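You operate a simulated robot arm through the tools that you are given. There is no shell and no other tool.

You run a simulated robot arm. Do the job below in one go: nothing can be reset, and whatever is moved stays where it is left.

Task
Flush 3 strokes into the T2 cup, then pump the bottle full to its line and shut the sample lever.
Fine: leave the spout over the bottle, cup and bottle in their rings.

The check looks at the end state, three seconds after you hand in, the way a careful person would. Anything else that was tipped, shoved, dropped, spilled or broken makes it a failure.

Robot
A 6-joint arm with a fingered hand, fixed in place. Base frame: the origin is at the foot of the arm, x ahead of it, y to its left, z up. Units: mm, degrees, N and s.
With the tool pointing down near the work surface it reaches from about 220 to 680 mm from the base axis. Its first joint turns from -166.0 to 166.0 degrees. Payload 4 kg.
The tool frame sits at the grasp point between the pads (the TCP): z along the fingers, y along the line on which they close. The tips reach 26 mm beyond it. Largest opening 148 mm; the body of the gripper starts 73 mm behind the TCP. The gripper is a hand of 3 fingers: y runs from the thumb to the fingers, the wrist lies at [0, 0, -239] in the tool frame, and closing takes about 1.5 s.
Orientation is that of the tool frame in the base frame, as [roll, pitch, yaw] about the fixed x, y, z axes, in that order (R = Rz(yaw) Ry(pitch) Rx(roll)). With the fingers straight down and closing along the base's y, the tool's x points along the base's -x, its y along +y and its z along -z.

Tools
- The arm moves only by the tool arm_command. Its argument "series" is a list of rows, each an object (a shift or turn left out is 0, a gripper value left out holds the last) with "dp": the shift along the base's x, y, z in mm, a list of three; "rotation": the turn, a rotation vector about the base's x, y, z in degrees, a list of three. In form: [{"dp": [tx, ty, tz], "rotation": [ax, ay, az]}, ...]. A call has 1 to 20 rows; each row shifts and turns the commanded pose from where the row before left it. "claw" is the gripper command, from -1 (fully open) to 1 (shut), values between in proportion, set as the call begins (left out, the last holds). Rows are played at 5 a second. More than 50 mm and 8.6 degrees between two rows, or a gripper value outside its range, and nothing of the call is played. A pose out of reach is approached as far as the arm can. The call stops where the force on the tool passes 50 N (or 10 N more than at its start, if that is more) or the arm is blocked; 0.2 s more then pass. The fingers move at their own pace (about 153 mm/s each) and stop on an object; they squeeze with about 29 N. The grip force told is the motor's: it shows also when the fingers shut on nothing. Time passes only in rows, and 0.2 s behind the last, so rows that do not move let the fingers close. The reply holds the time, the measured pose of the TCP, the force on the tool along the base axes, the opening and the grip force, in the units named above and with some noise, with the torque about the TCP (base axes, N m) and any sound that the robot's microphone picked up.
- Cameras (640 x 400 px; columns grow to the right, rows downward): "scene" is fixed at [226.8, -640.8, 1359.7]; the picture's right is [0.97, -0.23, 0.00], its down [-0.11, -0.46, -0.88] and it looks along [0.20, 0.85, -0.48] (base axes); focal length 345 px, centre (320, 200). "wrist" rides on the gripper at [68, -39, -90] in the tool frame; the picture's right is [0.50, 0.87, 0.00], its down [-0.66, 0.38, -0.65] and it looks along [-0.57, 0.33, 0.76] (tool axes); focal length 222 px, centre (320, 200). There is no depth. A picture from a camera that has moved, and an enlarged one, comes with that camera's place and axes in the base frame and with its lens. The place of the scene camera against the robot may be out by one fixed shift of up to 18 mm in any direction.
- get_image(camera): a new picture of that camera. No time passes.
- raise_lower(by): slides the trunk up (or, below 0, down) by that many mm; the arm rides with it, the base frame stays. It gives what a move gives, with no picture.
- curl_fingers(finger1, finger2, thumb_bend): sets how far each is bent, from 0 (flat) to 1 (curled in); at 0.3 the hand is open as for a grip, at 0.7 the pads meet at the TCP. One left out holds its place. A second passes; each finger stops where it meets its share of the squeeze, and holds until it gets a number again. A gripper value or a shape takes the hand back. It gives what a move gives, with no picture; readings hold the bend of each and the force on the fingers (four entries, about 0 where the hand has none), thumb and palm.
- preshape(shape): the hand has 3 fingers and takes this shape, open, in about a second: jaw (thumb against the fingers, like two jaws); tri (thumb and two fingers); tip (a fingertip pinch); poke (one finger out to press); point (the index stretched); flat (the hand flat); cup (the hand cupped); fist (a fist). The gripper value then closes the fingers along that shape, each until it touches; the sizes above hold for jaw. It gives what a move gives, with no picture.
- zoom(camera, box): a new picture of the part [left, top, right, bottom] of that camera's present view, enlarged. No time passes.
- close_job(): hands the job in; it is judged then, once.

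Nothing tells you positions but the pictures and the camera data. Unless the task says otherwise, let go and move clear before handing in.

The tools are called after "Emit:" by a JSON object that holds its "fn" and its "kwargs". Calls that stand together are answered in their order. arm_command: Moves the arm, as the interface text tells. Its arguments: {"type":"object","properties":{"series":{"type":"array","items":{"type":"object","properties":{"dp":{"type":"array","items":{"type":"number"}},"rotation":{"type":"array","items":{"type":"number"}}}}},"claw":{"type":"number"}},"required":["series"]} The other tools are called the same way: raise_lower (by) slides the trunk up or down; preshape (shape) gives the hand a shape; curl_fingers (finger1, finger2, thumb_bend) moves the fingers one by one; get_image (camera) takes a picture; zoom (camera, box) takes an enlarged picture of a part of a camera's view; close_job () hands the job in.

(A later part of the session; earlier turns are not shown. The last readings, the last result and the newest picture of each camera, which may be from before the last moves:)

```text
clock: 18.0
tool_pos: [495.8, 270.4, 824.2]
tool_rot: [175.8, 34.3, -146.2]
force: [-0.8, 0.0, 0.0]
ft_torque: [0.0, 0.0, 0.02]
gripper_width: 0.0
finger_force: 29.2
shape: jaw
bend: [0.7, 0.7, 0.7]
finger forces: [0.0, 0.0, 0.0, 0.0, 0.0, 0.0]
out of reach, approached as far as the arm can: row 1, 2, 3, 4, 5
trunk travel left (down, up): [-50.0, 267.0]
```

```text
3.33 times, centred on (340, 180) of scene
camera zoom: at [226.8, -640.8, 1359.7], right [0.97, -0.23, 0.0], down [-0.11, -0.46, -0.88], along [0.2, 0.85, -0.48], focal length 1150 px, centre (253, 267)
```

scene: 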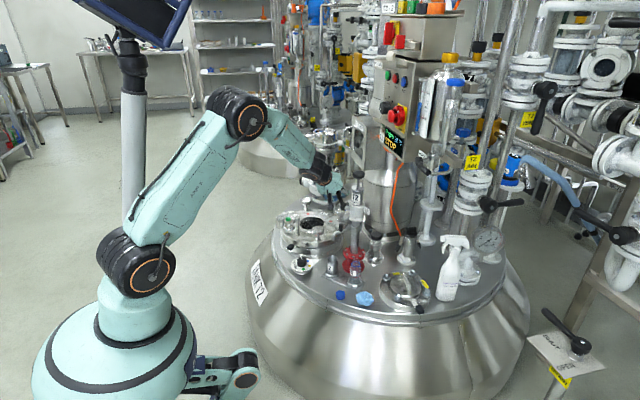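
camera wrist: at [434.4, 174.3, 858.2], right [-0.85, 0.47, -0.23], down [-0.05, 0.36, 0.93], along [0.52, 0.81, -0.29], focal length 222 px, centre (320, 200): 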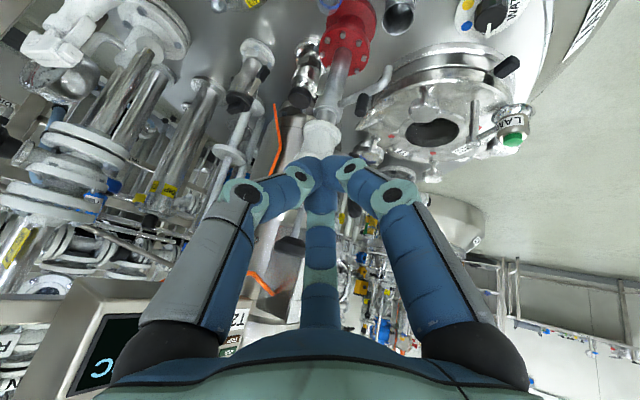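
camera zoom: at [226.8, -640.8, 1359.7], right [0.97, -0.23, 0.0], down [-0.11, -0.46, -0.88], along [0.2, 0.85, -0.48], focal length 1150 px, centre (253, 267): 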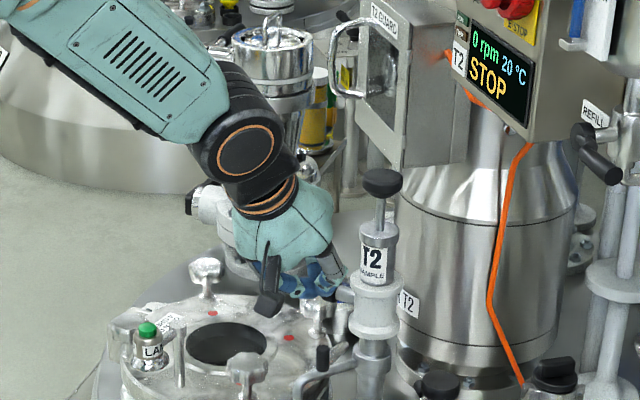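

The arm reported out of reach and drifted off its commanded spot, though no force shows. I'll check that nothing was touched before I move again.

Emit:
{"fn": "zoom", "kwargs": {"camera": "scene", "box": [300, 170, 400, 310]}}

Emit:
{"fn": "get_image", "kwargs": {"camera": "scene"}}

Emit:
{"fn": "zoom", "kwargs": {"camera": "wrist", "box": [250, 60, 420, 200]}}

```text
2.86 times, centred on (350, 240) of scene
camera zoom: at [226.8, -640.8, 1359.7], right [0.97, -0.23, 0.0], down [-0.11, -0.46, -0.88], along [0.2, 0.85, -0.48], focal length 985 px, centre (234, 86)
```

zoom: 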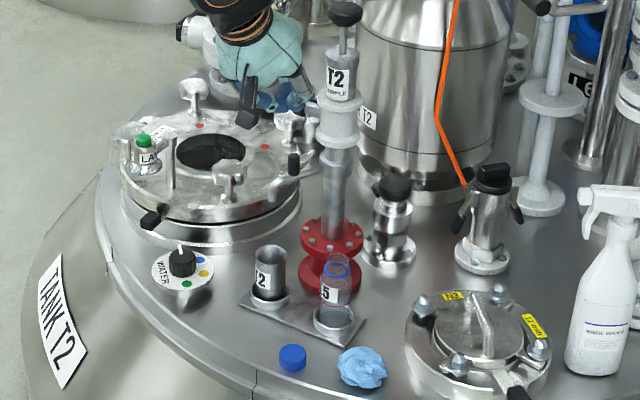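

```text
taken
```

scene: 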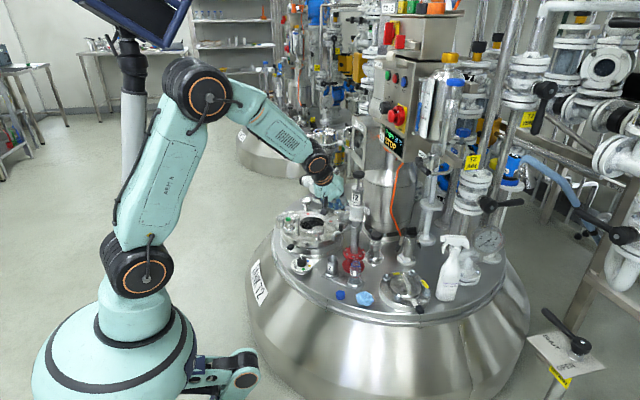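

```text
2.86 times, centred on (335, 130) of wrist
camera zoom: at [434.4, 174.3, 858.2], right [-0.85, 0.47, -0.23], down [-0.05, 0.36, 0.93], along [0.52, 0.81, -0.29], focal length 635 px, centre (277, 400)
```

zoom: 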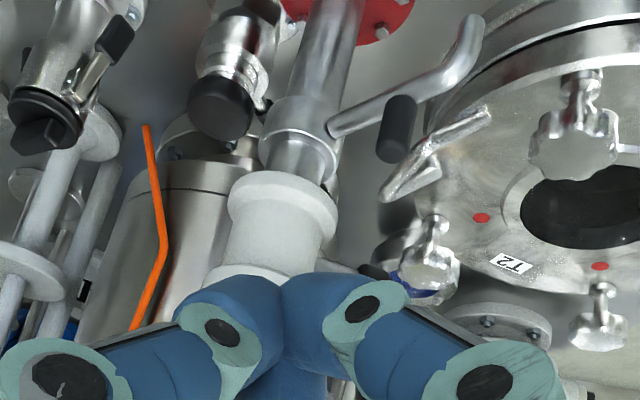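

Nothing was touched, and the spout, cup, bottle and lever are all in place. I'll hold still for one row to see whether the arm settles onto its commanded pose.

Emit:
{"fn": "arm_command", "kwargs": {"series": [{"dp": [0, 0, 0]}]}}

```text
clock: 18.4
tool_pos: [496.3, 269.4, 824.3]
tool_rot: [175.9, 34.3, -146.1]
force: [-0.7, 0.1, 0.1]
ft_torque: [0.05, -0.02, -0.03]
gripper_width: 0.0
finger_force: 29.1
shape: jaw
bend: [0.7, 0.7, 0.7]
finger forces: [0.0, 0.1, 0.0, 0.1, 0.0, 0.1]
trunk travel left (down, up): [-50.0, 267.0]
```

Emit:
{"fn": "arm_command", "kwargs": {"series": [{"dp": [-10, 0, 10]}, {"dp": [0, 0, 0]}]}}

```text
clock: 19.0
tool_pos: [488.2, 254.9, 825.8]
tool_rot: [176.6, 33.9, -146.1]
force: [0.0, 1.6, 0.8]
ft_torque: [0.02, 0.0, 0.05]
gripper_width: 0.2
finger_force: 29.4
shape: jaw
bend: [0.7, 0.7, 0.7]
finger forces: [0.0, 0.1, 0.1, 0.1, 0.0, 0.0]
out of reach, approached as far as the arm can: row 1
trunk travel left (down, up): [-50.0, 267.0]
```

Emit:
{"fn": "arm_command", "kwargs": {"series": [{"dp": [10, 0, -10], "rotation": [0, 0, 5.5]}, {"dp": [0, 0, 0], "rotation": [0, 0, 5.5]}, {"dp": [0, 0, 0], "rotation": [4.74, -4.74, 0]}, {"dp": [0, 0, 0], "rotation": [4.74, -4.74, 0]}, {"dp": [0, 0, 0], "rotation": [4.74, -4.74, 0]}, {"dp": [0, 0, 0]}]}}

Emit:
{"fn": "get_image", "kwargs": {"camera": "scene"}}

```text
clock: 20.4
tool_pos: [499.7, 255.4, 814.6]
tool_rot: [177.6, 53.5, -135.1]
force: [-0.1, -0.3, -0.1]
ft_torque: [0.0, -0.01, -0.02]
gripper_width: 0.0
finger_force: 29.0
shape: jaw
bend: [0.7, 0.7, 0.7]
finger forces: [0.0, 0.1, 0.0, 0.0, 0.1, 0.0]
trunk travel left (down, up): [-50.0, 267.0]
```

```text
taken
```

scene: 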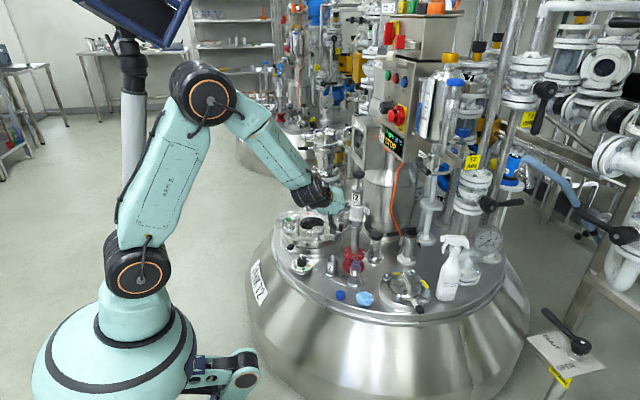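

The arm is free again, so the commanded pose resets to wherever the arm stopped. I'll unwind the wrist by swinging the heading to the left and tilting down in small steps, here in the open.

Emit:
{"fn": "arm_command", "kwargs": {"series": [{"dp": [-10, 0, 10], "rotation": [0, 0, 7]}, {"dp": [-10, 0, 10], "rotation": [0, 0, 7]}, {"dp": [-10, 0, 10], "rotation": [0, 0, 7]}, {"dp": [0, 0, 0]}]}}

Emit:
{"fn": "get_image", "kwargs": {"camera": "scene"}}

```text
clock: 21.4
tool_pos: [469.2, 256.6, 846.2]
tool_rot: [177.6, 53.4, -114.0]
force: [1.0, -0.6, 0.1]
ft_torque: [-0.03, 0.0, -0.03]
gripper_width: 0.2
finger_force: 29.0
shape: jaw
bend: [0.7, 0.7, 0.7]
finger forces: [0.1, 0.0, 0.0, 0.1, 0.1, 0.1]
trunk travel left (down, up): [-50.0, 267.0]
```

```text
taken
```

scene: 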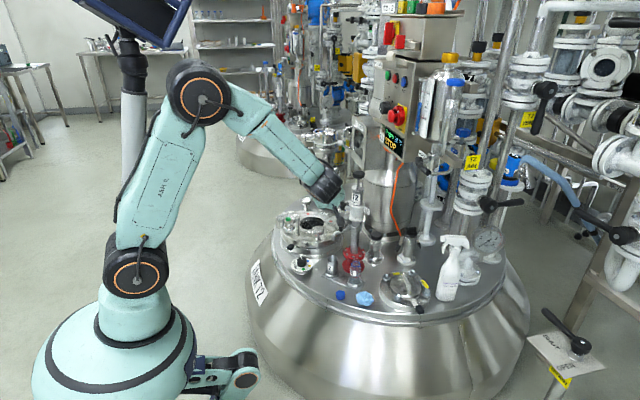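

Emit:
{"fn": "arm_command", "kwargs": {"series": [{"dp": [-5, 0, 5], "rotation": [-6.4, 2.85, 0]}, {"dp": [-5, 0, 5], "rotation": [-6.4, 2.85, 0]}, {"dp": [0, 0, 0]}]}}

```text
clock: 22.2
tool_pos: [459.4, 258.1, 856.4]
tool_rot: [177.6, 39.4, -114.1]
force: [0.0, 0.0, 0.5]
ft_torque: [-0.02, -0.01, 0.01]
gripper_width: 0.0
finger_force: 28.8
shape: jaw
bend: [0.7, 0.7, 0.7]
finger forces: [0.0, 0.0, 0.0, 0.0, 0.0, 0.0]
trunk travel left (down, up): [-50.0, 267.0]
```

Emit:
{"fn": "arm_command", "kwargs": {"series": [{"dp": [-5, 5, 5], "rotation": [-6.4, 2.85, 0]}, {"dp": [-5, 5, 5], "rotation": [-6.4, 2.85, 0]}, {"dp": [-5, 5, 5], "rotation": [-6.4, 2.85, 0]}, {"dp": [0, 0, 0]}]}}

Emit:
{"fn": "get_image", "kwargs": {"camera": "scene"}}

```text
clock: 23.2
tool_pos: [446.6, 267.2, 865.2]
tool_rot: [177.3, 22.4, -114.1]
force: [-0.1, -0.1, -0.1]
ft_torque: [0.0, -0.03, 0.01]
gripper_width: 0.2
finger_force: 29.3
shape: jaw
bend: [0.7, 0.7, 0.7]
finger forces: [0.0, 0.0, 0.0, 0.1, 0.1, 0.0]
out of reach, approached as far as the arm can: row 3
trunk travel left (down, up): [-50.0, 267.0]
```

```text
taken
```

scene: 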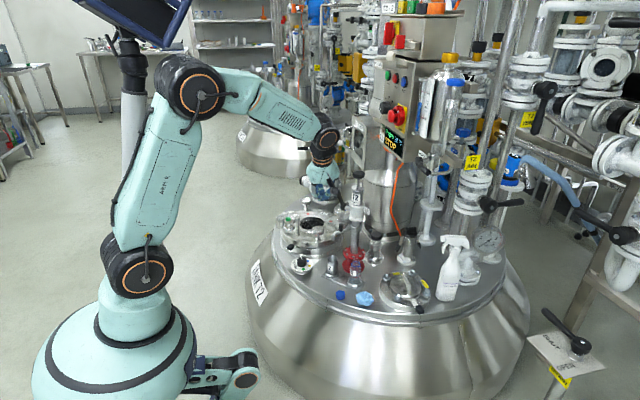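

A joint limit is stopping the unwinding from this side. I'll tilt back up, bring the heading in line with the arm (about 30°), then tilt down in-plane so the wrist passes straight through alignment, as it did the first time.

Emit:
{"fn": "arm_command", "kwargs": {"series": [{"dp": [3, 0, -3], "rotation": [6.4, -2.85, 0]}, {"dp": [3, 0, -3], "rotation": [6.4, -2.85, 0]}, {"dp": [3, 0, -3], "rotation": [6.4, -2.85, 0]}, {"dp": [3, 0, -3], "rotation": [6.4, -2.85, 0]}, {"dp": [3, 0, -3], "rotation": [6.4, -2.85, 0]}, {"dp": [3, 0, -3], "rotation": [6.4, -2.85, 0]}, {"dp": [0, 0, 0]}]}}

Emit:
{"fn": "arm_command", "kwargs": {"series": [{"dp": [0, 0, 0], "rotation": [0, 0, -7]}, {"dp": [0, 0, 0], "rotation": [0, 0, -7]}, {"dp": [0, 0, 0], "rotation": [0, 0, -7]}, {"dp": [0, 0, 0], "rotation": [0, 0, -7]}, {"dp": [0, 0, 0], "rotation": [0, 0, -7]}, {"dp": [0, 0, 0]}]}}

Emit:
{"fn": "get_image", "kwargs": {"camera": "scene"}}

Emit:
{"fn": "zoom", "kwargs": {"camera": "scene", "box": [200, 60, 380, 240]}}

```text
clock: 24.8
tool_pos: [464.3, 265.4, 848.8]
tool_rot: [177.1, 64.7, -114.2]
force: [-0.5, 0.1, 0.7]
ft_torque: [0.03, -0.01, 0.0]
gripper_width: 0.2
finger_force: 29.3
shape: jaw
bend: [0.7, 0.7, 0.7]
finger forces: [0.0, 0.0, 0.0, 0.0, 0.1, 0.0]
trunk travel left (down, up): [-50.0, 267.0]
```

```text
clock: 26.2
tool_pos: [465.5, 265.4, 849.4]
tool_rot: [177.2, 64.5, -149.1]
force: [0.4, -0.3, 0.4]
ft_torque: [-0.01, -0.02, 0.03]
gripper_width: 0.0
finger_force: 29.5
shape: jaw
bend: [0.7, 0.7, 0.7]
finger forces: [0.1, 0.1, 0.2, 0.0, 0.1, 0.1]
trunk travel left (down, up): [-50.0, 267.0]
```

```text
taken
```

scene: 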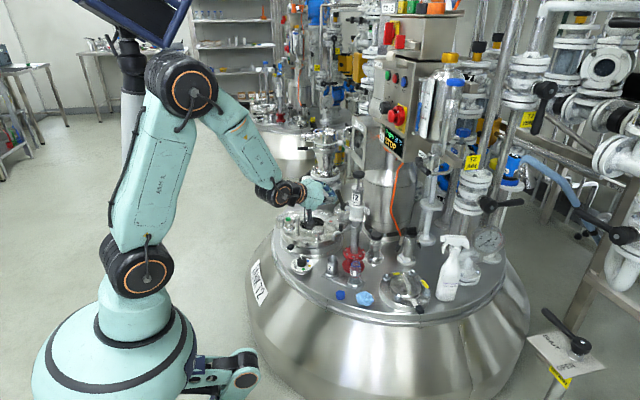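

```text
2.22 times, centred on (290, 150) of scene
camera zoom: at [226.8, -640.8, 1359.7], right [0.97, -0.23, 0.0], down [-0.11, -0.46, -0.88], along [0.2, 0.85, -0.48], focal length 766 px, centre (387, 311)
```

zoom: 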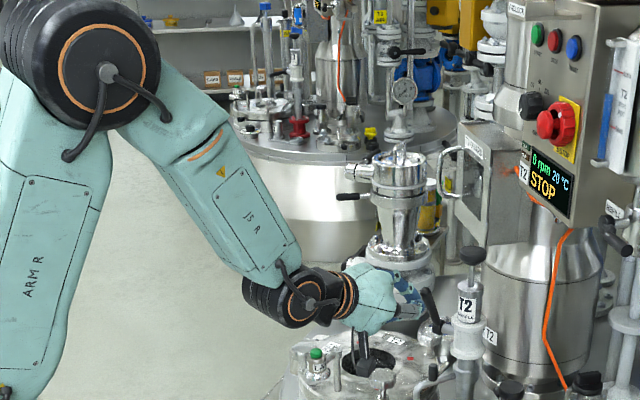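

The forearm is back to its original roll, so now I'll tilt down in-plane with quick steps.

Emit:
{"fn": "arm_command", "kwargs": {"series": [{"dp": [0, 0, 4], "rotation": [-4.16, 7.07, 0]}, {"dp": [0, 0, 4], "rotation": [-4.16, 7.07, 0]}, {"dp": [0, 0, 4], "rotation": [-4.16, 7.07, 0]}, {"dp": [0, 0, 4], "rotation": [-4.16, 7.07, 0]}, {"dp": [0, 0, 4], "rotation": [-4.16, 7.07, 0]}, {"dp": [0, 0, 0]}]}}

Emit:
{"fn": "zoom", "kwargs": {"camera": "scene", "box": [200, 60, 380, 240]}}

```text
clock: 27.6
tool_pos: [464.9, 264.9, 868.4]
tool_rot: [176.9, 23.4, -149.4]
force: [0.4, 0.4, -0.9]
ft_torque: [0.03, 0.0, 0.0]
gripper_width: 0.0
finger_force: 29.3
shape: jaw
bend: [0.7, 0.7, 0.7]
finger forces: [0.0, 0.1, 0.1, 0.0, 0.1, 0.0]
trunk travel left (down, up): [-50.0, 267.0]
```

```text
2.22 times, centred on (290, 150) of scene
camera zoom: at [226.8, -640.8, 1359.7], right [0.97, -0.23, 0.0], down [-0.11, -0.46, -0.88], along [0.2, 0.85, -0.48], focal length 766 px, centre (387, 311)
```

zoom: 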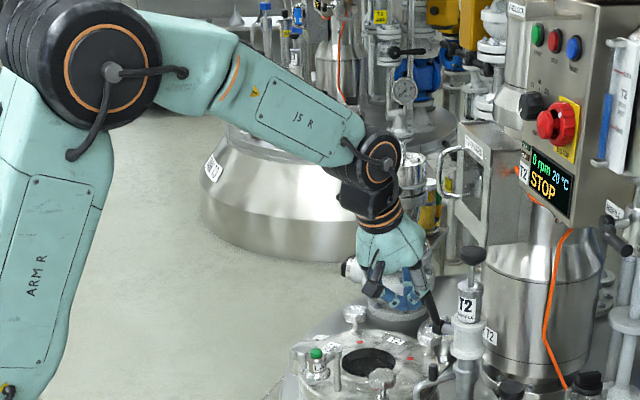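

The wrist is back in its good configuration. I'll bring the closed fingertips behind the raised lever handle near its end, ready to push it fully upright.

Emit:
{"fn": "arm_command", "kwargs": {"series": [{"dp": [8, 33, 0]}, {"dp": [8, 33, 0]}, {"dp": [10, 33, -10]}, {"dp": [8, 14, -32]}, {"dp": [9, 15, -32]}, {"dp": [0, 0, 0]}]}}

Emit:
{"fn": "get_image", "kwargs": {"camera": "wrist"}}

Emit:
{"fn": "zoom", "kwargs": {"camera": "scene", "box": [300, 140, 400, 240]}}

```text
clock: 29.0
tool_pos: [510.2, 393.9, 795.9]
tool_rot: [176.9, 23.5, -149.4]
force: [-0.4, -0.3, -0.3]
ft_torque: [-0.01, -0.01, 0.03]
gripper_width: 0.1
finger_force: 28.8
shape: jaw
bend: [0.7, 0.7, 0.7]
finger forces: [0.0, 0.1, 0.0, 0.0, 0.0, 0.0]
trunk travel left (down, up): [-50.0, 267.0]
```

```text
taken
camera wrist: at [448.4, 307.4, 850.5], right [-0.85, 0.5, -0.16], down [0.11, 0.46, 0.88], along [0.51, 0.73, -0.45], focal length 222 px, centre (320, 200)
```

wrist: 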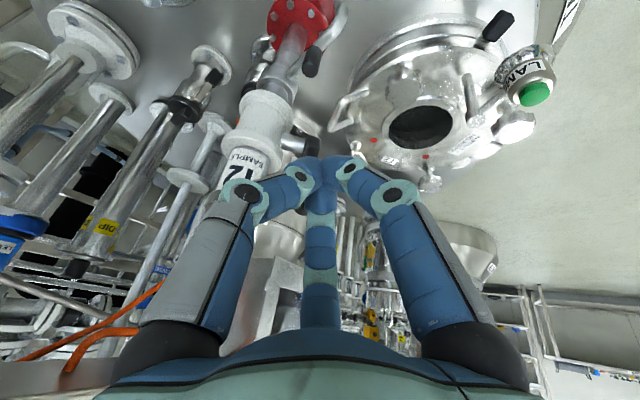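

```text
4.00 times, centred on (350, 190) of scene
camera zoom: at [226.8, -640.8, 1359.7], right [0.97, -0.23, 0.0], down [-0.11, -0.46, -0.88], along [0.2, 0.85, -0.48], focal length 1379 px, centre (200, 240)
```

zoom: 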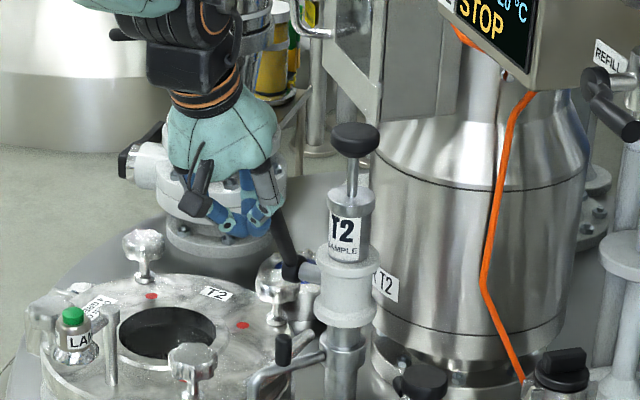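

Emit:
{"fn": "arm_command", "kwargs": {"series": [{"dp": [5.1, 5.1, 1.7]}, {"dp": [5.1, 5.1, 1.7]}, {"dp": [5.1, 5.1, 1.7]}, {"dp": [5.1, 5.1, 1.7]}, {"dp": [5.1, 5.1, 1.7]}, {"dp": [0, 0, 0]}]}}

Emit:
{"fn": "get_image", "kwargs": {"camera": "wrist"}}

Emit:
{"fn": "zoom", "kwargs": {"camera": "scene", "box": [300, 140, 400, 240]}}

```text
clock: 30.4
tool_pos: [534.6, 419.2, 803.0]
tool_rot: [176.9, 23.6, -149.4]
force: [-0.6, -0.3, -0.1]
ft_torque: [0.0, 0.03, 0.02]
gripper_width: 0.0
finger_force: 29.5
shape: jaw
bend: [0.7, 0.7, 0.7]
finger forces: [0.0, 0.1, 0.1, 0.0, 0.0, 0.1]
trunk travel left (down, up): [-50.0, 267.0]
```

```text
taken
camera wrist: at [473.8, 331.7, 857.2], right [-0.85, 0.5, -0.16], down [0.11, 0.46, 0.88], along [0.51, 0.73, -0.45], focal length 222 px, centre (320, 200)
```

wrist: 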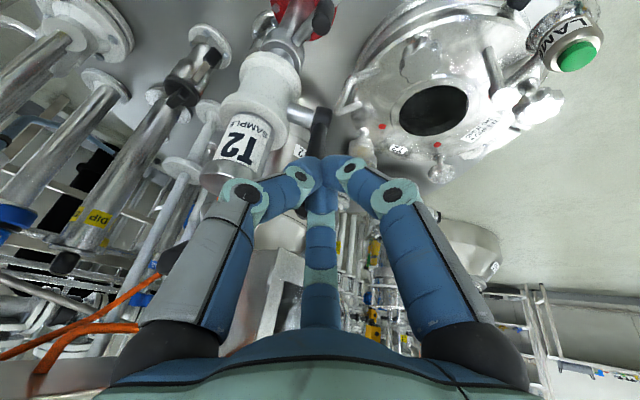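

```text
4.00 times, centred on (350, 190) of scene
camera zoom: at [226.8, -640.8, 1359.7], right [0.97, -0.23, 0.0], down [-0.11, -0.46, -0.88], along [0.2, 0.85, -0.48], focal length 1379 px, centre (200, 240)
```

zoom: 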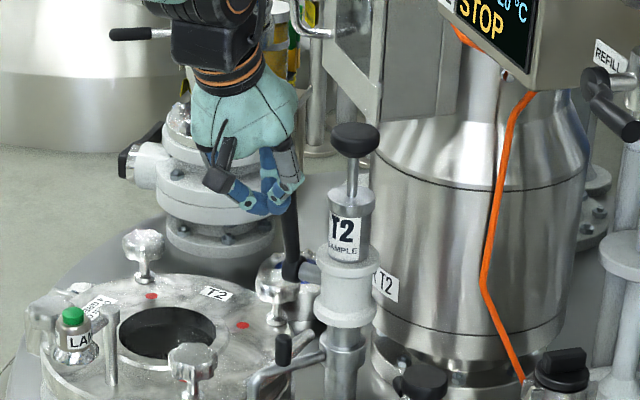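

Emit:
{"fn": "arm_command", "kwargs": {"series": [{"dp": [5, 5, 1]}, {"dp": [5, 5, 1]}, {"dp": [5, 5, 0.5]}, {"dp": [0, 0, 0]}]}}

Emit:
{"fn": "zoom", "kwargs": {"camera": "scene", "box": [300, 140, 400, 240]}}

Emit:
{"fn": "zoom", "kwargs": {"camera": "wrist", "box": [240, 40, 400, 200]}}

```text
clock: 31.4
tool_pos: [549.0, 433.6, 805.6]
tool_rot: [176.9, 23.5, -149.4]
force: [-0.5, 0.1, 0.1]
ft_torque: [-0.01, 0.0, 0.02]
gripper_width: 0.0
finger_force: 28.9
shape: jaw
bend: [0.7, 0.7, 0.7]
finger forces: [0.0, 0.0, 0.0, 0.0, 0.1, 0.0]
trunk travel left (down, up): [-50.0, 267.0]
```

```text
4.00 times, centred on (350, 190) of scene
camera zoom: at [226.8, -640.8, 1359.7], right [0.97, -0.23, 0.0], down [-0.11, -0.46, -0.88], along [0.2, 0.85, -0.48], focal length 1379 px, centre (200, 240)
```

zoom: 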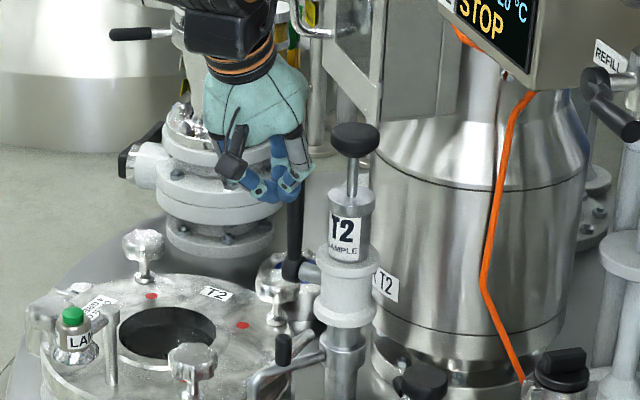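

```text
2.50 times, centred on (320, 120) of wrist
camera zoom: at [488.0, 347.0, 860.3], right [-0.85, 0.5, -0.16], down [0.11, 0.46, 0.88], along [0.51, 0.73, -0.45], focal length 555 px, centre (320, 400)
```

zoom: 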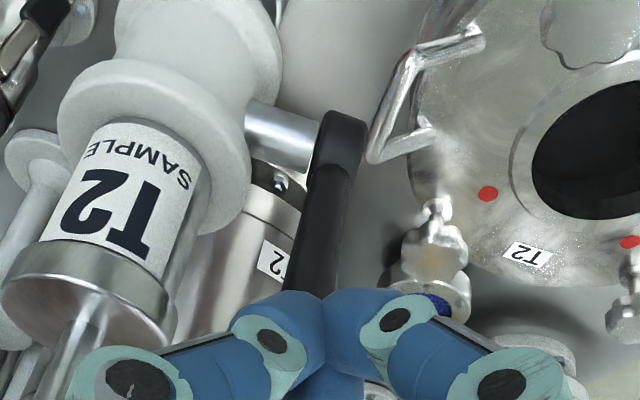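

Emit:
{"fn": "arm_command", "kwargs": {"series": [{"dp": [2.5, 2.5, 0]}, {"dp": [2.5, 2.5, 0]}, {"dp": [0, 0, 0]}]}}

Emit:
{"fn": "zoom", "kwargs": {"camera": "scene", "box": [320, 150, 380, 240]}}

```text
clock: 32.2
tool_pos: [554.1, 438.0, 805.8]
tool_rot: [176.9, 23.5, -149.4]
force: [-7.6, -4.6, 1.1]
ft_torque: [-0.05, 0.05, 0.05]
gripper_width: 0.2
finger_force: 29.1
shape: jaw
bend: [0.7, 0.7, 0.7]
finger forces: [0.1, 0.0, 0.0, 0.0, 0.0, 0.0]
trunk travel left (down, up): [-50.0, 267.0]
```

```text
4.44 times, centred on (350, 195) of scene
camera zoom: at [226.8, -640.8, 1359.7], right [0.97, -0.23, 0.0], down [-0.11, -0.46, -0.88], along [0.2, 0.85, -0.48], focal length 1533 px, centre (187, 222)
```

zoom: 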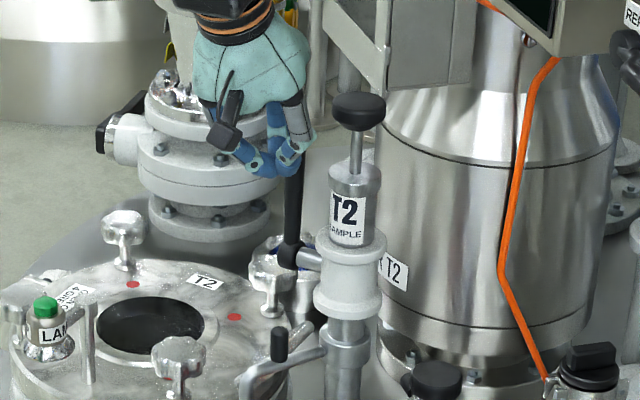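

The lever is now upright against its stop, with about 9 N of reaction, so the sample valve should be open. Next I'll back off, rise, and move over the pump knob with the closed fingertips.

Emit:
{"fn": "arm_command", "kwargs": {"series": [{"dp": [-12, -12, 3]}, {"dp": [-15, -15, 20]}, {"dp": [0, 0, 40]}, {"dp": [0, 0, 35], "rotation": [3.3, -5.6, 0]}, {"dp": [0, 0, 0], "rotation": [0, 0, 3.4]}, {"dp": [0, 0, 0]}]}}

Emit:
{"fn": "get_image", "kwargs": {"camera": "wrist"}}

Emit:
{"fn": "zoom", "kwargs": {"camera": "scene", "box": [310, 120, 400, 250]}}

```text
clock: 33.6
tool_pos: [525.3, 410.4, 903.1]
tool_rot: [176.8, 30.0, -145.9]
force: [0.1, -0.1, -0.4]
ft_torque: [0.0, 0.05, 0.04]
gripper_width: 0.0
finger_force: 28.7
shape: jaw
bend: [0.7, 0.7, 0.7]
finger forces: [0.1, 0.0, 0.1, 0.0, 0.0, 0.0]
trunk travel left (down, up): [-50.0, 267.0]
```

```text
taken
camera wrist: at [465.7, 317.2, 945.3], right [-0.86, 0.46, -0.21], down [0.0, 0.41, 0.91], along [0.51, 0.79, -0.36], focal length 222 px, centre (320, 200)
```

wrist: 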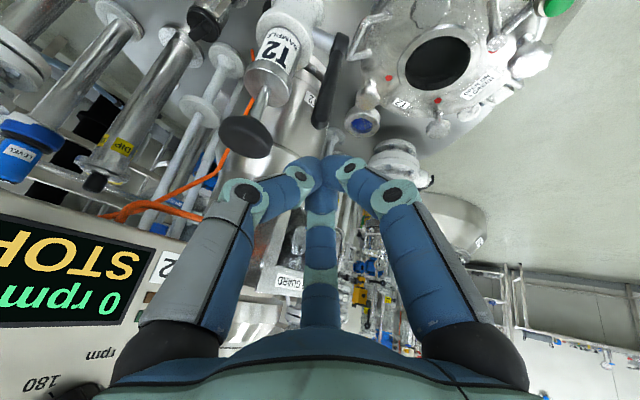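

```text
3.08 times, centred on (355, 185) of scene
camera zoom: at [226.8, -640.8, 1359.7], right [0.97, -0.23, 0.0], down [-0.11, -0.46, -0.88], along [0.2, 0.85, -0.48], focal length 1061 px, centre (212, 246)
```

zoom: 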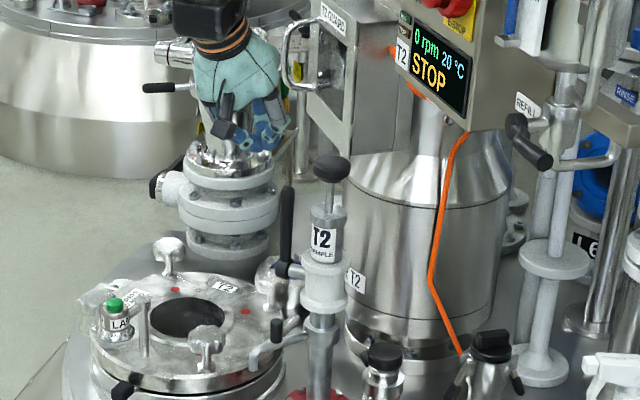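

Emit:
{"fn": "zoom", "kwargs": {"camera": "wrist", "box": [190, 60, 310, 180]}}

```text
3.33 times, centred on (250, 120) of wrist
camera zoom: at [465.7, 317.2, 945.3], right [-0.86, 0.46, -0.21], down [0.0, 0.41, 0.91], along [0.51, 0.79, -0.36], focal length 740 px, centre (553, 467)
```

zoom: 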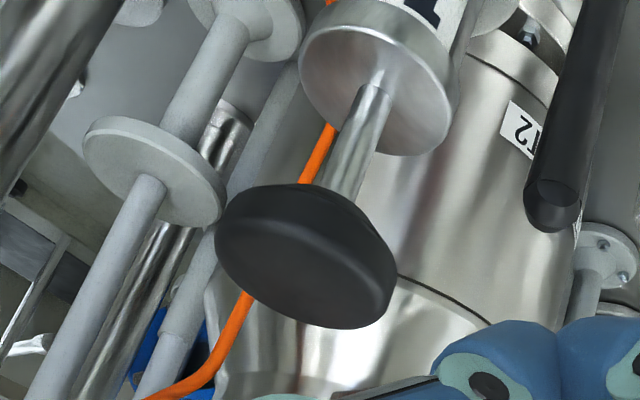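

The knob top is at about (617, 416, 847) and the cylinder top at about z=782. I'll move the fingertips over the knob centre, still about 25 mm above it.

Emit:
{"fn": "arm_command", "kwargs": {"series": [{"dp": [20, -0.5, 0]}, {"dp": [20, -0.5, 0]}, {"dp": [20, -0.5, 0]}, {"dp": [20, -0.5, 0]}, {"dp": [0, 0, -8]}, {"dp": [0, 0, 0]}]}}

Emit:
{"fn": "get_image", "kwargs": {"camera": "wrist"}}

Emit:
{"fn": "zoom", "kwargs": {"camera": "scene", "box": [310, 120, 400, 210]}}

```text
clock: 35.0
tool_pos: [607.7, 411.3, 894.4]
tool_rot: [177.0, 30.0, -145.9]
force: [0.5, -0.2, -0.9]
ft_torque: [0.01, 0.03, 0.03]
gripper_width: 0.0
finger_force: 29.3
shape: jaw
bend: [0.7, 0.7, 0.7]
finger forces: [0.0, 0.0, 0.1, 0.1, 0.0, 0.1]
trunk travel left (down, up): [-50.0, 267.0]
```

```text
taken
camera wrist: at [548.1, 317.0, 938.0], right [-0.86, 0.46, -0.21], down [0.0, 0.41, 0.91], along [0.51, 0.79, -0.36], focal length 222 px, centre (320, 200)
```

wrist: 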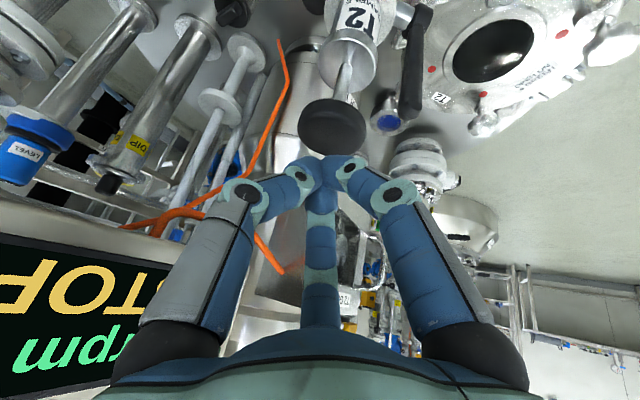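

```text
4.44 times, centred on (355, 165) of scene
camera zoom: at [226.8, -640.8, 1359.7], right [0.97, -0.23, 0.0], down [-0.11, -0.46, -0.88], along [0.2, 0.85, -0.48], focal length 1533 px, centre (164, 356)
```

zoom: 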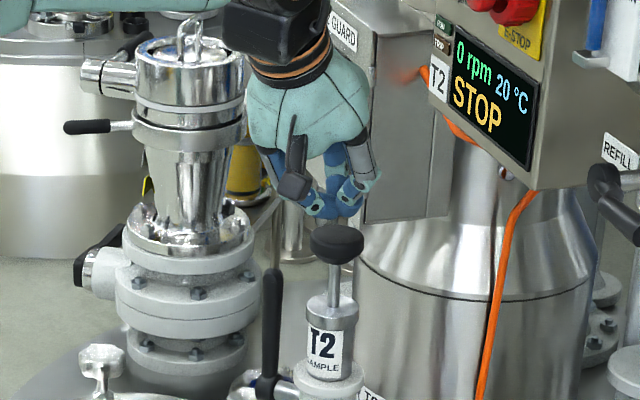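

Emit:
{"fn": "arm_command", "kwargs": {"series": [{"dp": [0, 0, -8]}, {"dp": [0, 0, -8]}, {"dp": [0, 0, -6]}, {"dp": [0, 0, -5]}, {"dp": [0, 0, -5]}, {"dp": [0, 0, 0]}]}}

Emit:
{"fn": "zoom", "kwargs": {"camera": "scene", "box": [310, 140, 400, 270]}}

```text
clock: 36.4
tool_pos: [607.3, 410.1, 862.5]
tool_rot: [176.9, 30.0, -146.0]
force: [0.1, 0.4, 4.2]
ft_torque: [0.04, -0.1, 0.03]
gripper_width: 0.0
finger_force: 28.9
shape: jaw
bend: [0.7, 0.7, 0.7]
finger forces: [0.0, 0.0, 0.0, 0.0, 0.1, 0.0]
trunk travel left (down, up): [-50.0, 267.0]
```

```text
3.08 times, centred on (355, 205) of scene
camera zoom: at [226.8, -640.8, 1359.7], right [0.97, -0.23, 0.0], down [-0.11, -0.46, -0.88], along [0.2, 0.85, -0.48], focal length 1061 px, centre (212, 185)
```

zoom: 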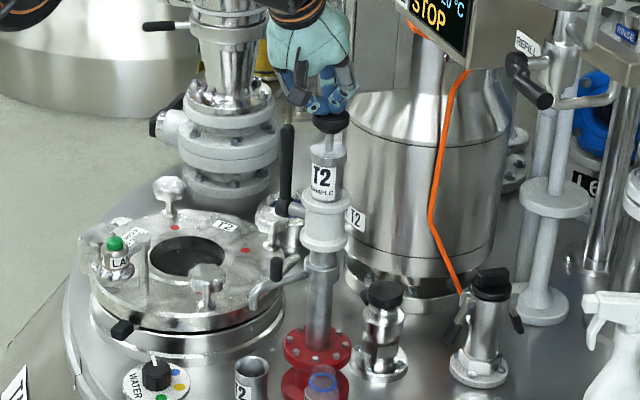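

I have contact at about 4 N. Now I'll press the first stroke down to the stop.

Emit:
{"fn": "arm_command", "kwargs": {"series": [{"dp": [0, 0, -6]}, {"dp": [0, 0, -6]}, {"dp": [0, 0, -6]}, {"dp": [0, 0, -6]}, {"dp": [0, 0, 0]}]}}

Emit:
{"fn": "zoom", "kwargs": {"camera": "scene", "box": [310, 140, 400, 270]}}

```text
clock: 37.6
tool_pos: [606.7, 410.6, 838.9]
tool_rot: [177.0, 30.0, -146.1]
force: [-1.3, -0.5, 8.3]
ft_torque: [0.05, -0.01, -0.01]
gripper_width: 0.0
finger_force: 28.9
shape: jaw
bend: [0.7, 0.7, 0.7]
finger forces: [0.0, 0.0, 0.0, 0.0, 0.0, 0.0]
trunk travel left (down, up): [-50.0, 267.0]
```

```text
3.08 times, centred on (355, 205) of scene
camera zoom: at [226.8, -640.8, 1359.7], right [0.97, -0.23, 0.0], down [-0.11, -0.46, -0.88], along [0.2, 0.85, -0.48], focal length 1061 px, centre (212, 185)
```

zoom: 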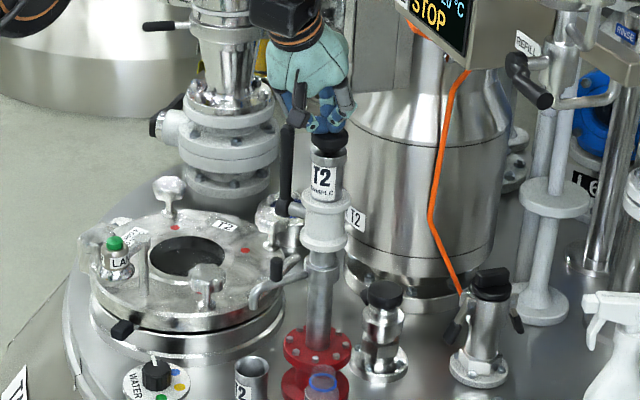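

Emit:
{"fn": "arm_command", "kwargs": {"series": [{"dp": [0, 0, -4]}, {"dp": [0, 0, -4]}, {"dp": [0, 0, 0]}]}}

Emit:
{"fn": "zoom", "kwargs": {"camera": "scene", "box": [325, 150, 385, 270]}}

```text
clock: 38.4
tool_pos: [607.7, 410.1, 837.2]
tool_rot: [176.9, 30.6, -146.1]
force: [2.0, -4.0, 38.3]
ft_torque: [0.01, -0.44, -0.06]
gripper_width: 0.2
finger_force: 28.9
shape: jaw
bend: [0.7, 0.7, 0.7]
finger forces: [0.0, 0.1, 0.0, 0.0, 63.4, 0.0]
trunk travel left (down, up): [-50.0, 267.0]
```

```text
3.33 times, centred on (355, 210) of scene
camera zoom: at [226.8, -640.8, 1359.7], right [0.97, -0.23, 0.0], down [-0.11, -0.46, -0.88], along [0.2, 0.85, -0.48], focal length 1150 px, centre (203, 167)
```

zoom: 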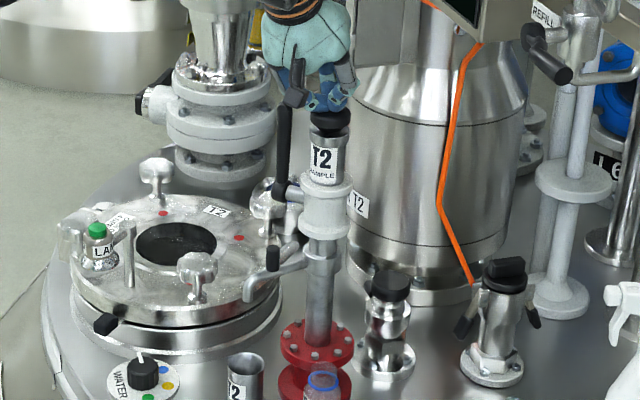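

The plunger bottomed out at TCP z≈838. I'll raise now and see whether the knob springs back, and check the cup.

Emit:
{"fn": "arm_command", "kwargs": {"series": [{"dp": [0, 0, 6]}, {"dp": [0, 0, 8]}, {"dp": [0, 0, 8]}, {"dp": [0, 0, 8]}, {"dp": [0, 0, 8]}, {"dp": [0, 0, 0]}]}}

Emit:
{"fn": "zoom", "kwargs": {"camera": "scene", "box": [325, 150, 385, 270]}}

Emit:
{"fn": "zoom", "kwargs": {"camera": "scene", "box": [325, 225, 385, 285]}}

Emit:
{"fn": "get_image", "kwargs": {"camera": "wrist"}}

```text
clock: 39.8
tool_pos: [606.3, 409.5, 869.3]
tool_rot: [176.9, 30.0, -146.0]
force: [-1.7, -1.2, 3.0]
ft_torque: [-0.01, -0.01, 0.03]
gripper_width: 0.0
finger_force: 28.7
shape: jaw
bend: [0.7, 0.7, 0.7]
finger forces: [0.1, 0.0, 0.0, 0.0, 0.0, 0.0]
trunk travel left (down, up): [-50.0, 267.0]
```

```text
3.33 times, centred on (355, 210) of scene
camera zoom: at [226.8, -640.8, 1359.7], right [0.97, -0.23, 0.0], down [-0.11, -0.46, -0.88], along [0.2, 0.85, -0.48], focal length 1150 px, centre (203, 167)
```

zoom: 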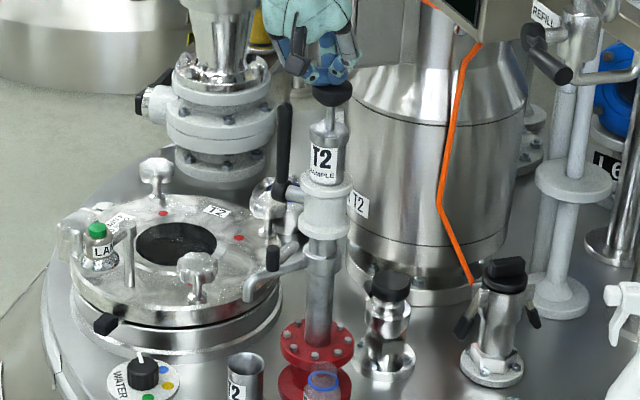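

```text
6.67 times, centred on (355, 255) of scene
camera zoom: at [226.8, -640.8, 1359.7], right [0.97, -0.23, 0.0], down [-0.11, -0.46, -0.88], along [0.2, 0.85, -0.48], focal length 2299 px, centre (87, -167)
```

zoom: 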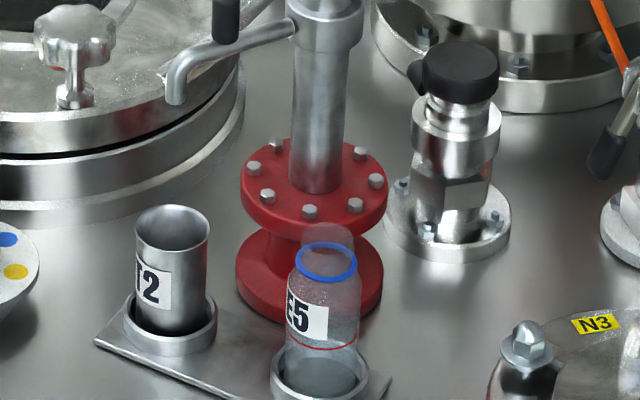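

```text
taken
camera wrist: at [545.2, 316.9, 912.2], right [-0.86, 0.46, -0.21], down [0.0, 0.41, 0.91], along [0.51, 0.79, -0.36], focal length 222 px, centre (320, 200)
```

wrist: 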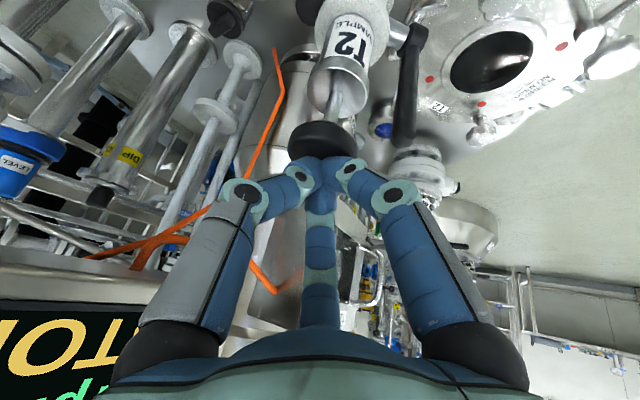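

Emit:
{"fn": "arm_command", "kwargs": {"series": [{"dp": [0, 0, 6]}, {"dp": [0, 0, 6]}, {"dp": [0, 0, 0]}, {"dp": [0, 0, 0]}]}}

Emit:
{"fn": "zoom", "kwargs": {"camera": "scene", "box": [335, 245, 385, 285]}}

Emit:
{"fn": "zoom", "kwargs": {"camera": "scene", "box": [330, 140, 380, 190]}}

```text
clock: 40.8
tool_pos: [606.8, 410.2, 880.0]
tool_rot: [176.8, 30.0, -146.0]
force: [0.4, -0.3, 1.0]
ft_torque: [-0.02, 0.02, -0.01]
gripper_width: 0.0
finger_force: 29.0
shape: jaw
bend: [0.7, 0.7, 0.7]
finger forces: [0.0, 0.0, 0.0, 0.0, 0.0, 0.0]
trunk travel left (down, up): [-50.0, 267.0]
```

```text
10.00 times, centred on (360, 265) of scene
camera zoom: at [226.8, -640.8, 1359.7], right [0.97, -0.23, 0.0], down [-0.11, -0.46, -0.88], along [0.2, 0.85, -0.48], focal length 3449 px, centre (-80, -450)
```

zoom: 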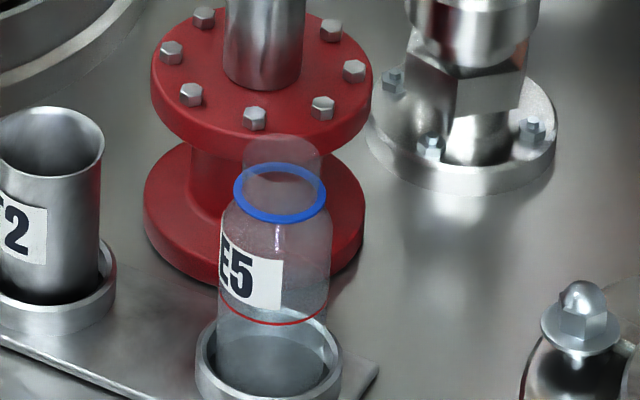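

```text
8.00 times, centred on (355, 165) of scene
camera zoom: at [226.8, -640.8, 1359.7], right [0.97, -0.23, 0.0], down [-0.11, -0.46, -0.88], along [0.2, 0.85, -0.48], focal length 2759 px, centre (40, 480)
```

zoom: 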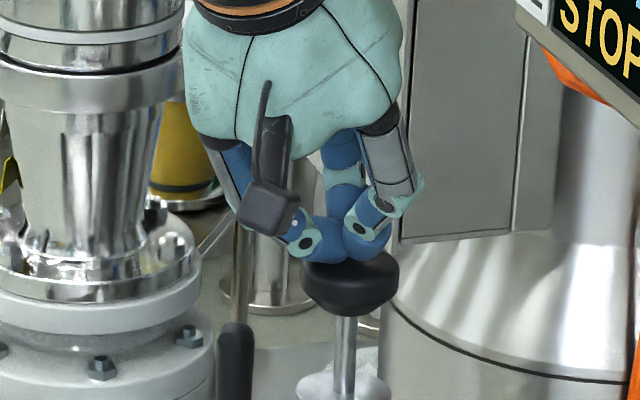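

Emit:
{"fn": "arm_command", "kwargs": {"series": [{"dp": [0, 0, 6]}, {"dp": [0, 0, 6]}, {"dp": [0, 0, 0]}, {"dp": [0, 0, 0]}, {"dp": [0, 0, 0]}]}}

Emit:
{"fn": "zoom", "kwargs": {"camera": "scene", "box": [330, 140, 380, 190]}}

```text
clock: 42.0
tool_pos: [606.4, 411.3, 893.1]
tool_rot: [176.9, 30.1, -146.0]
force: [0.1, -0.2, -0.3]
ft_torque: [0.03, 0.01, 0.01]
gripper_width: 0.0
finger_force: 28.9
shape: jaw
bend: [0.7, 0.7, 0.7]
finger forces: [0.0, 0.1, 0.0, 0.0, 0.0, 0.0]
trunk travel left (down, up): [-50.0, 267.0]
```

```text
8.00 times, centred on (355, 165) of scene
camera zoom: at [226.8, -640.8, 1359.7], right [0.97, -0.23, 0.0], down [-0.11, -0.46, -0.88], along [0.2, 0.85, -0.48], focal length 2759 px, centre (40, 480)
```

zoom: 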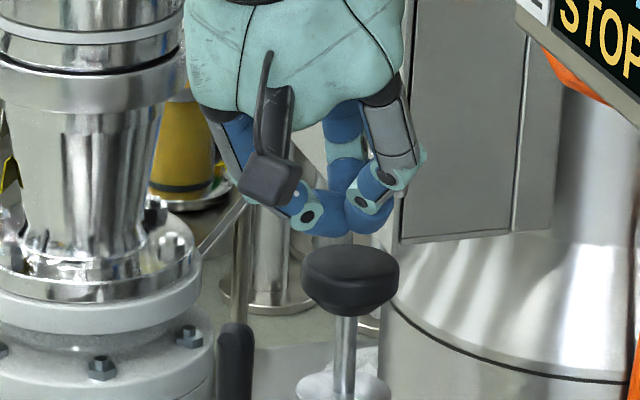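

The knob springs back fully. Before counting further strokes I want to confirm liquid reached the cup, so I'll swing back and look down into it.

Emit:
{"fn": "arm_command", "kwargs": {"series": [{"dp": [-32, -9, 5], "rotation": [-3.5, 5.2, 0]}, {"dp": [-32, -9, 0], "rotation": [-3.5, 5.2, 0]}, {"dp": [-32, -9, 0], "rotation": [-3.5, 5.2, 0]}, {"dp": [-32, -9, 0], "rotation": [-3.5, 5.2, 0]}, {"dp": [0, 0, 0]}]}}

Emit:
{"fn": "get_image", "kwargs": {"camera": "wrist"}}

```text
clock: 43.2
tool_pos: [480.8, 376.8, 898.5]
tool_rot: [176.9, 4.8, -146.0]
force: [0.6, 0.3, 0.2]
ft_torque: [-0.01, 0.02, 0.0]
gripper_width: 0.0
finger_force: 29.0
shape: jaw
bend: [0.7, 0.7, 0.7]
finger forces: [0.0, 0.0, 0.0, 0.0, 0.0, 0.0]
trunk travel left (down, up): [-50.0, 267.0]
```

```text
taken
camera wrist: at [442.6, 298.2, 980.4], right [-0.9, 0.44, 0.01], down [0.3, 0.62, 0.73], along [0.31, 0.66, -0.69], focal length 222 px, centre (320, 200)
```

wrist: 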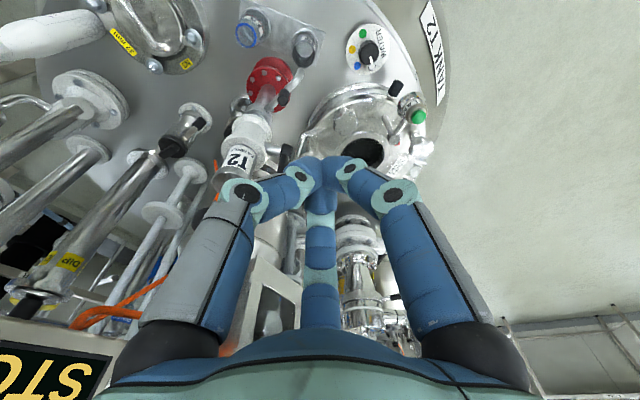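

Emit:
{"fn": "zoom", "kwargs": {"camera": "wrist", "box": [220, 10, 340, 110]}}

Emit:
{"fn": "zoom", "kwargs": {"camera": "wrist", "box": [280, 20, 330, 70]}}

Emit:
{"fn": "zoom", "kwargs": {"camera": "wrist", "box": [225, 5, 285, 55]}}

```text
4.00 times, centred on (280, 60) of wrist
camera zoom: at [442.6, 298.2, 980.4], right [-0.9, 0.44, 0.01], down [0.3, 0.62, 0.73], along [0.31, 0.66, -0.69], focal length 888 px, centre (480, 760)
```

zoom: 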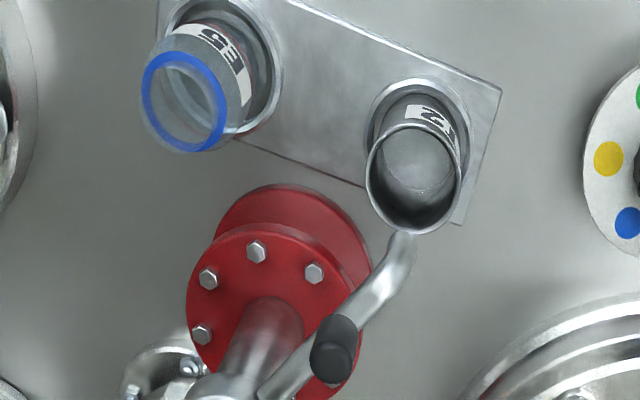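

```text
8.00 times, centred on (305, 45) of wrist
camera zoom: at [442.6, 298.2, 980.4], right [-0.9, 0.44, 0.01], down [0.3, 0.62, 0.73], along [0.31, 0.66, -0.69], focal length 1777 px, centre (440, 1440)
```

zoom: 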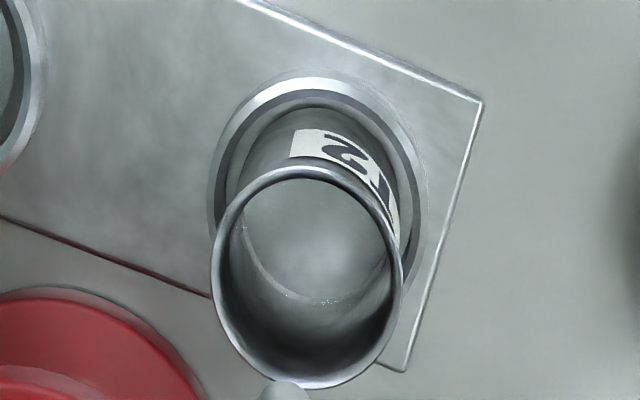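

```text
8.00 times, centred on (255, 30) of wrist
camera zoom: at [442.6, 298.2, 980.4], right [-0.9, 0.44, 0.01], down [0.3, 0.62, 0.73], along [0.31, 0.66, -0.69], focal length 1777 px, centre (840, 1560)
```

zoom: 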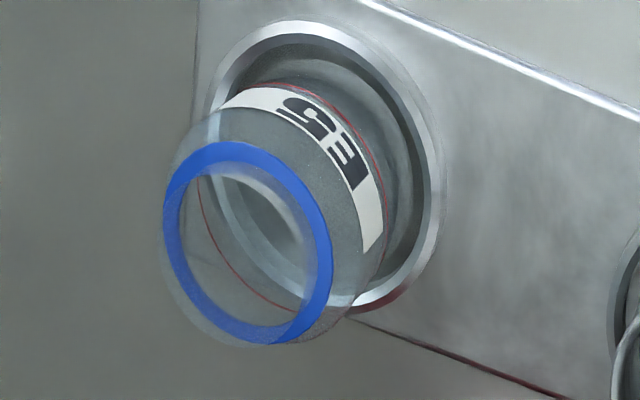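

Emit:
{"fn": "zoom", "kwargs": {"camera": "wrist", "box": [292, 28, 318, 54]}}

Emit:
{"fn": "zoom", "kwargs": {"camera": "scene", "box": [325, 240, 360, 280]}}

```text
15.38 times, centred on (305, 41) of wrist
camera zoom: at [442.6, 298.2, 980.4], right [-0.9, 0.44, 0.01], down [0.3, 0.62, 0.73], along [0.31, 0.66, -0.69], focal length 3417 px, centre (551, 2646)
```

zoom: 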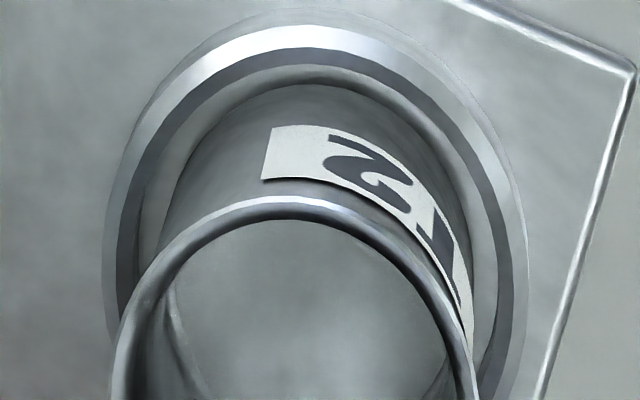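

```text
10.00 times, centred on (342, 260) of scene
camera zoom: at [226.8, -640.8, 1359.7], right [0.97, -0.23, 0.0], down [-0.11, -0.46, -0.88], along [0.2, 0.85, -0.48], focal length 3449 px, centre (95, -400)
```

zoom: 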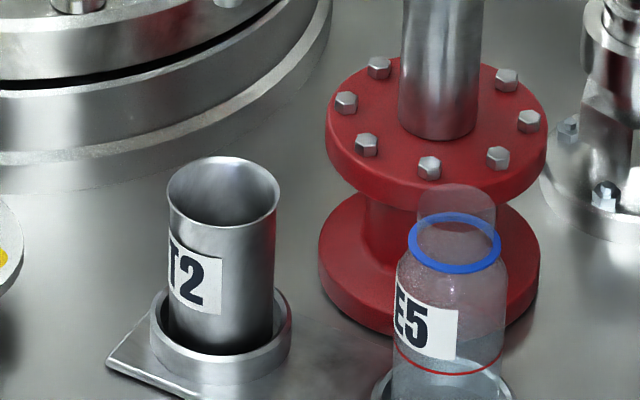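

Emit:
{"fn": "zoom", "kwargs": {"camera": "wrist", "box": [290, 45, 322, 65]}}

```text
16.00 times, centred on (306, 55) of wrist
camera zoom: at [442.6, 298.2, 980.4], right [-0.9, 0.44, 0.01], down [0.3, 0.62, 0.73], along [0.31, 0.66, -0.69], focal length 3554 px, centre (544, 2520)
```

zoom: 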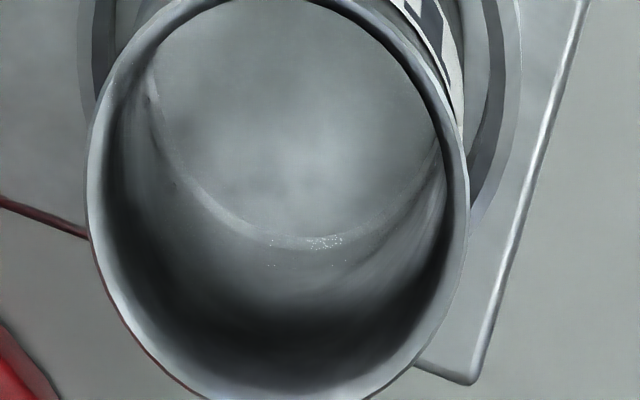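

It's ambiguous after one stroke. I'll make the second stroke, then return to this same viewpoint and compare the level.

Emit:
{"fn": "arm_command", "kwargs": {"series": [{"dp": [32, 9, 0], "rotation": [3.5, -5.2, 0]}, {"dp": [32, 9, 0], "rotation": [3.5, -5.2, 0]}, {"dp": [32, 8, 0], "rotation": [3.5, -5.2, 0]}, {"dp": [30, 7.7, -5], "rotation": [3.5, -5.2, 0]}, {"dp": [0, 0, 0]}, {"dp": [0, 0, -10]}, {"dp": [0, 0, -10]}, {"dp": [0, 0, -10]}, {"dp": [0, 0, -10]}, {"dp": [0, 0, -10]}, {"dp": [0, 0, -7]}, {"dp": [0, 0, 0]}]}}

Emit:
{"fn": "zoom", "kwargs": {"camera": "scene", "box": [325, 150, 385, 270]}}

```text
clock: 45.8
tool_pos: [604.1, 407.8, 838.0]
tool_rot: [176.9, 30.2, -146.0]
force: [1.6, -2.2, 14.9]
ft_torque: [0.0, -0.16, -0.02]
gripper_width: 0.0
finger_force: 28.9
shape: jaw
bend: [0.7, 0.7, 0.7]
finger forces: [0.0, 0.0, 0.0, 0.0, 0.0, 0.0]
trunk travel left (down, up): [-50.0, 267.0]
```

```text
3.33 times, centred on (355, 210) of scene
camera zoom: at [226.8, -640.8, 1359.7], right [0.97, -0.23, 0.0], down [-0.11, -0.46, -0.88], along [0.2, 0.85, -0.48], focal length 1150 px, centre (203, 167)
```

zoom: 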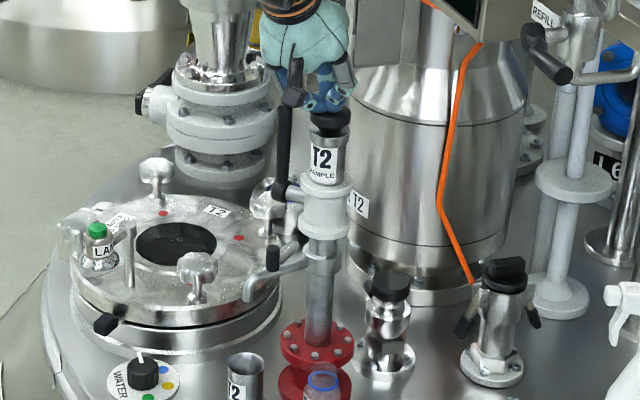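

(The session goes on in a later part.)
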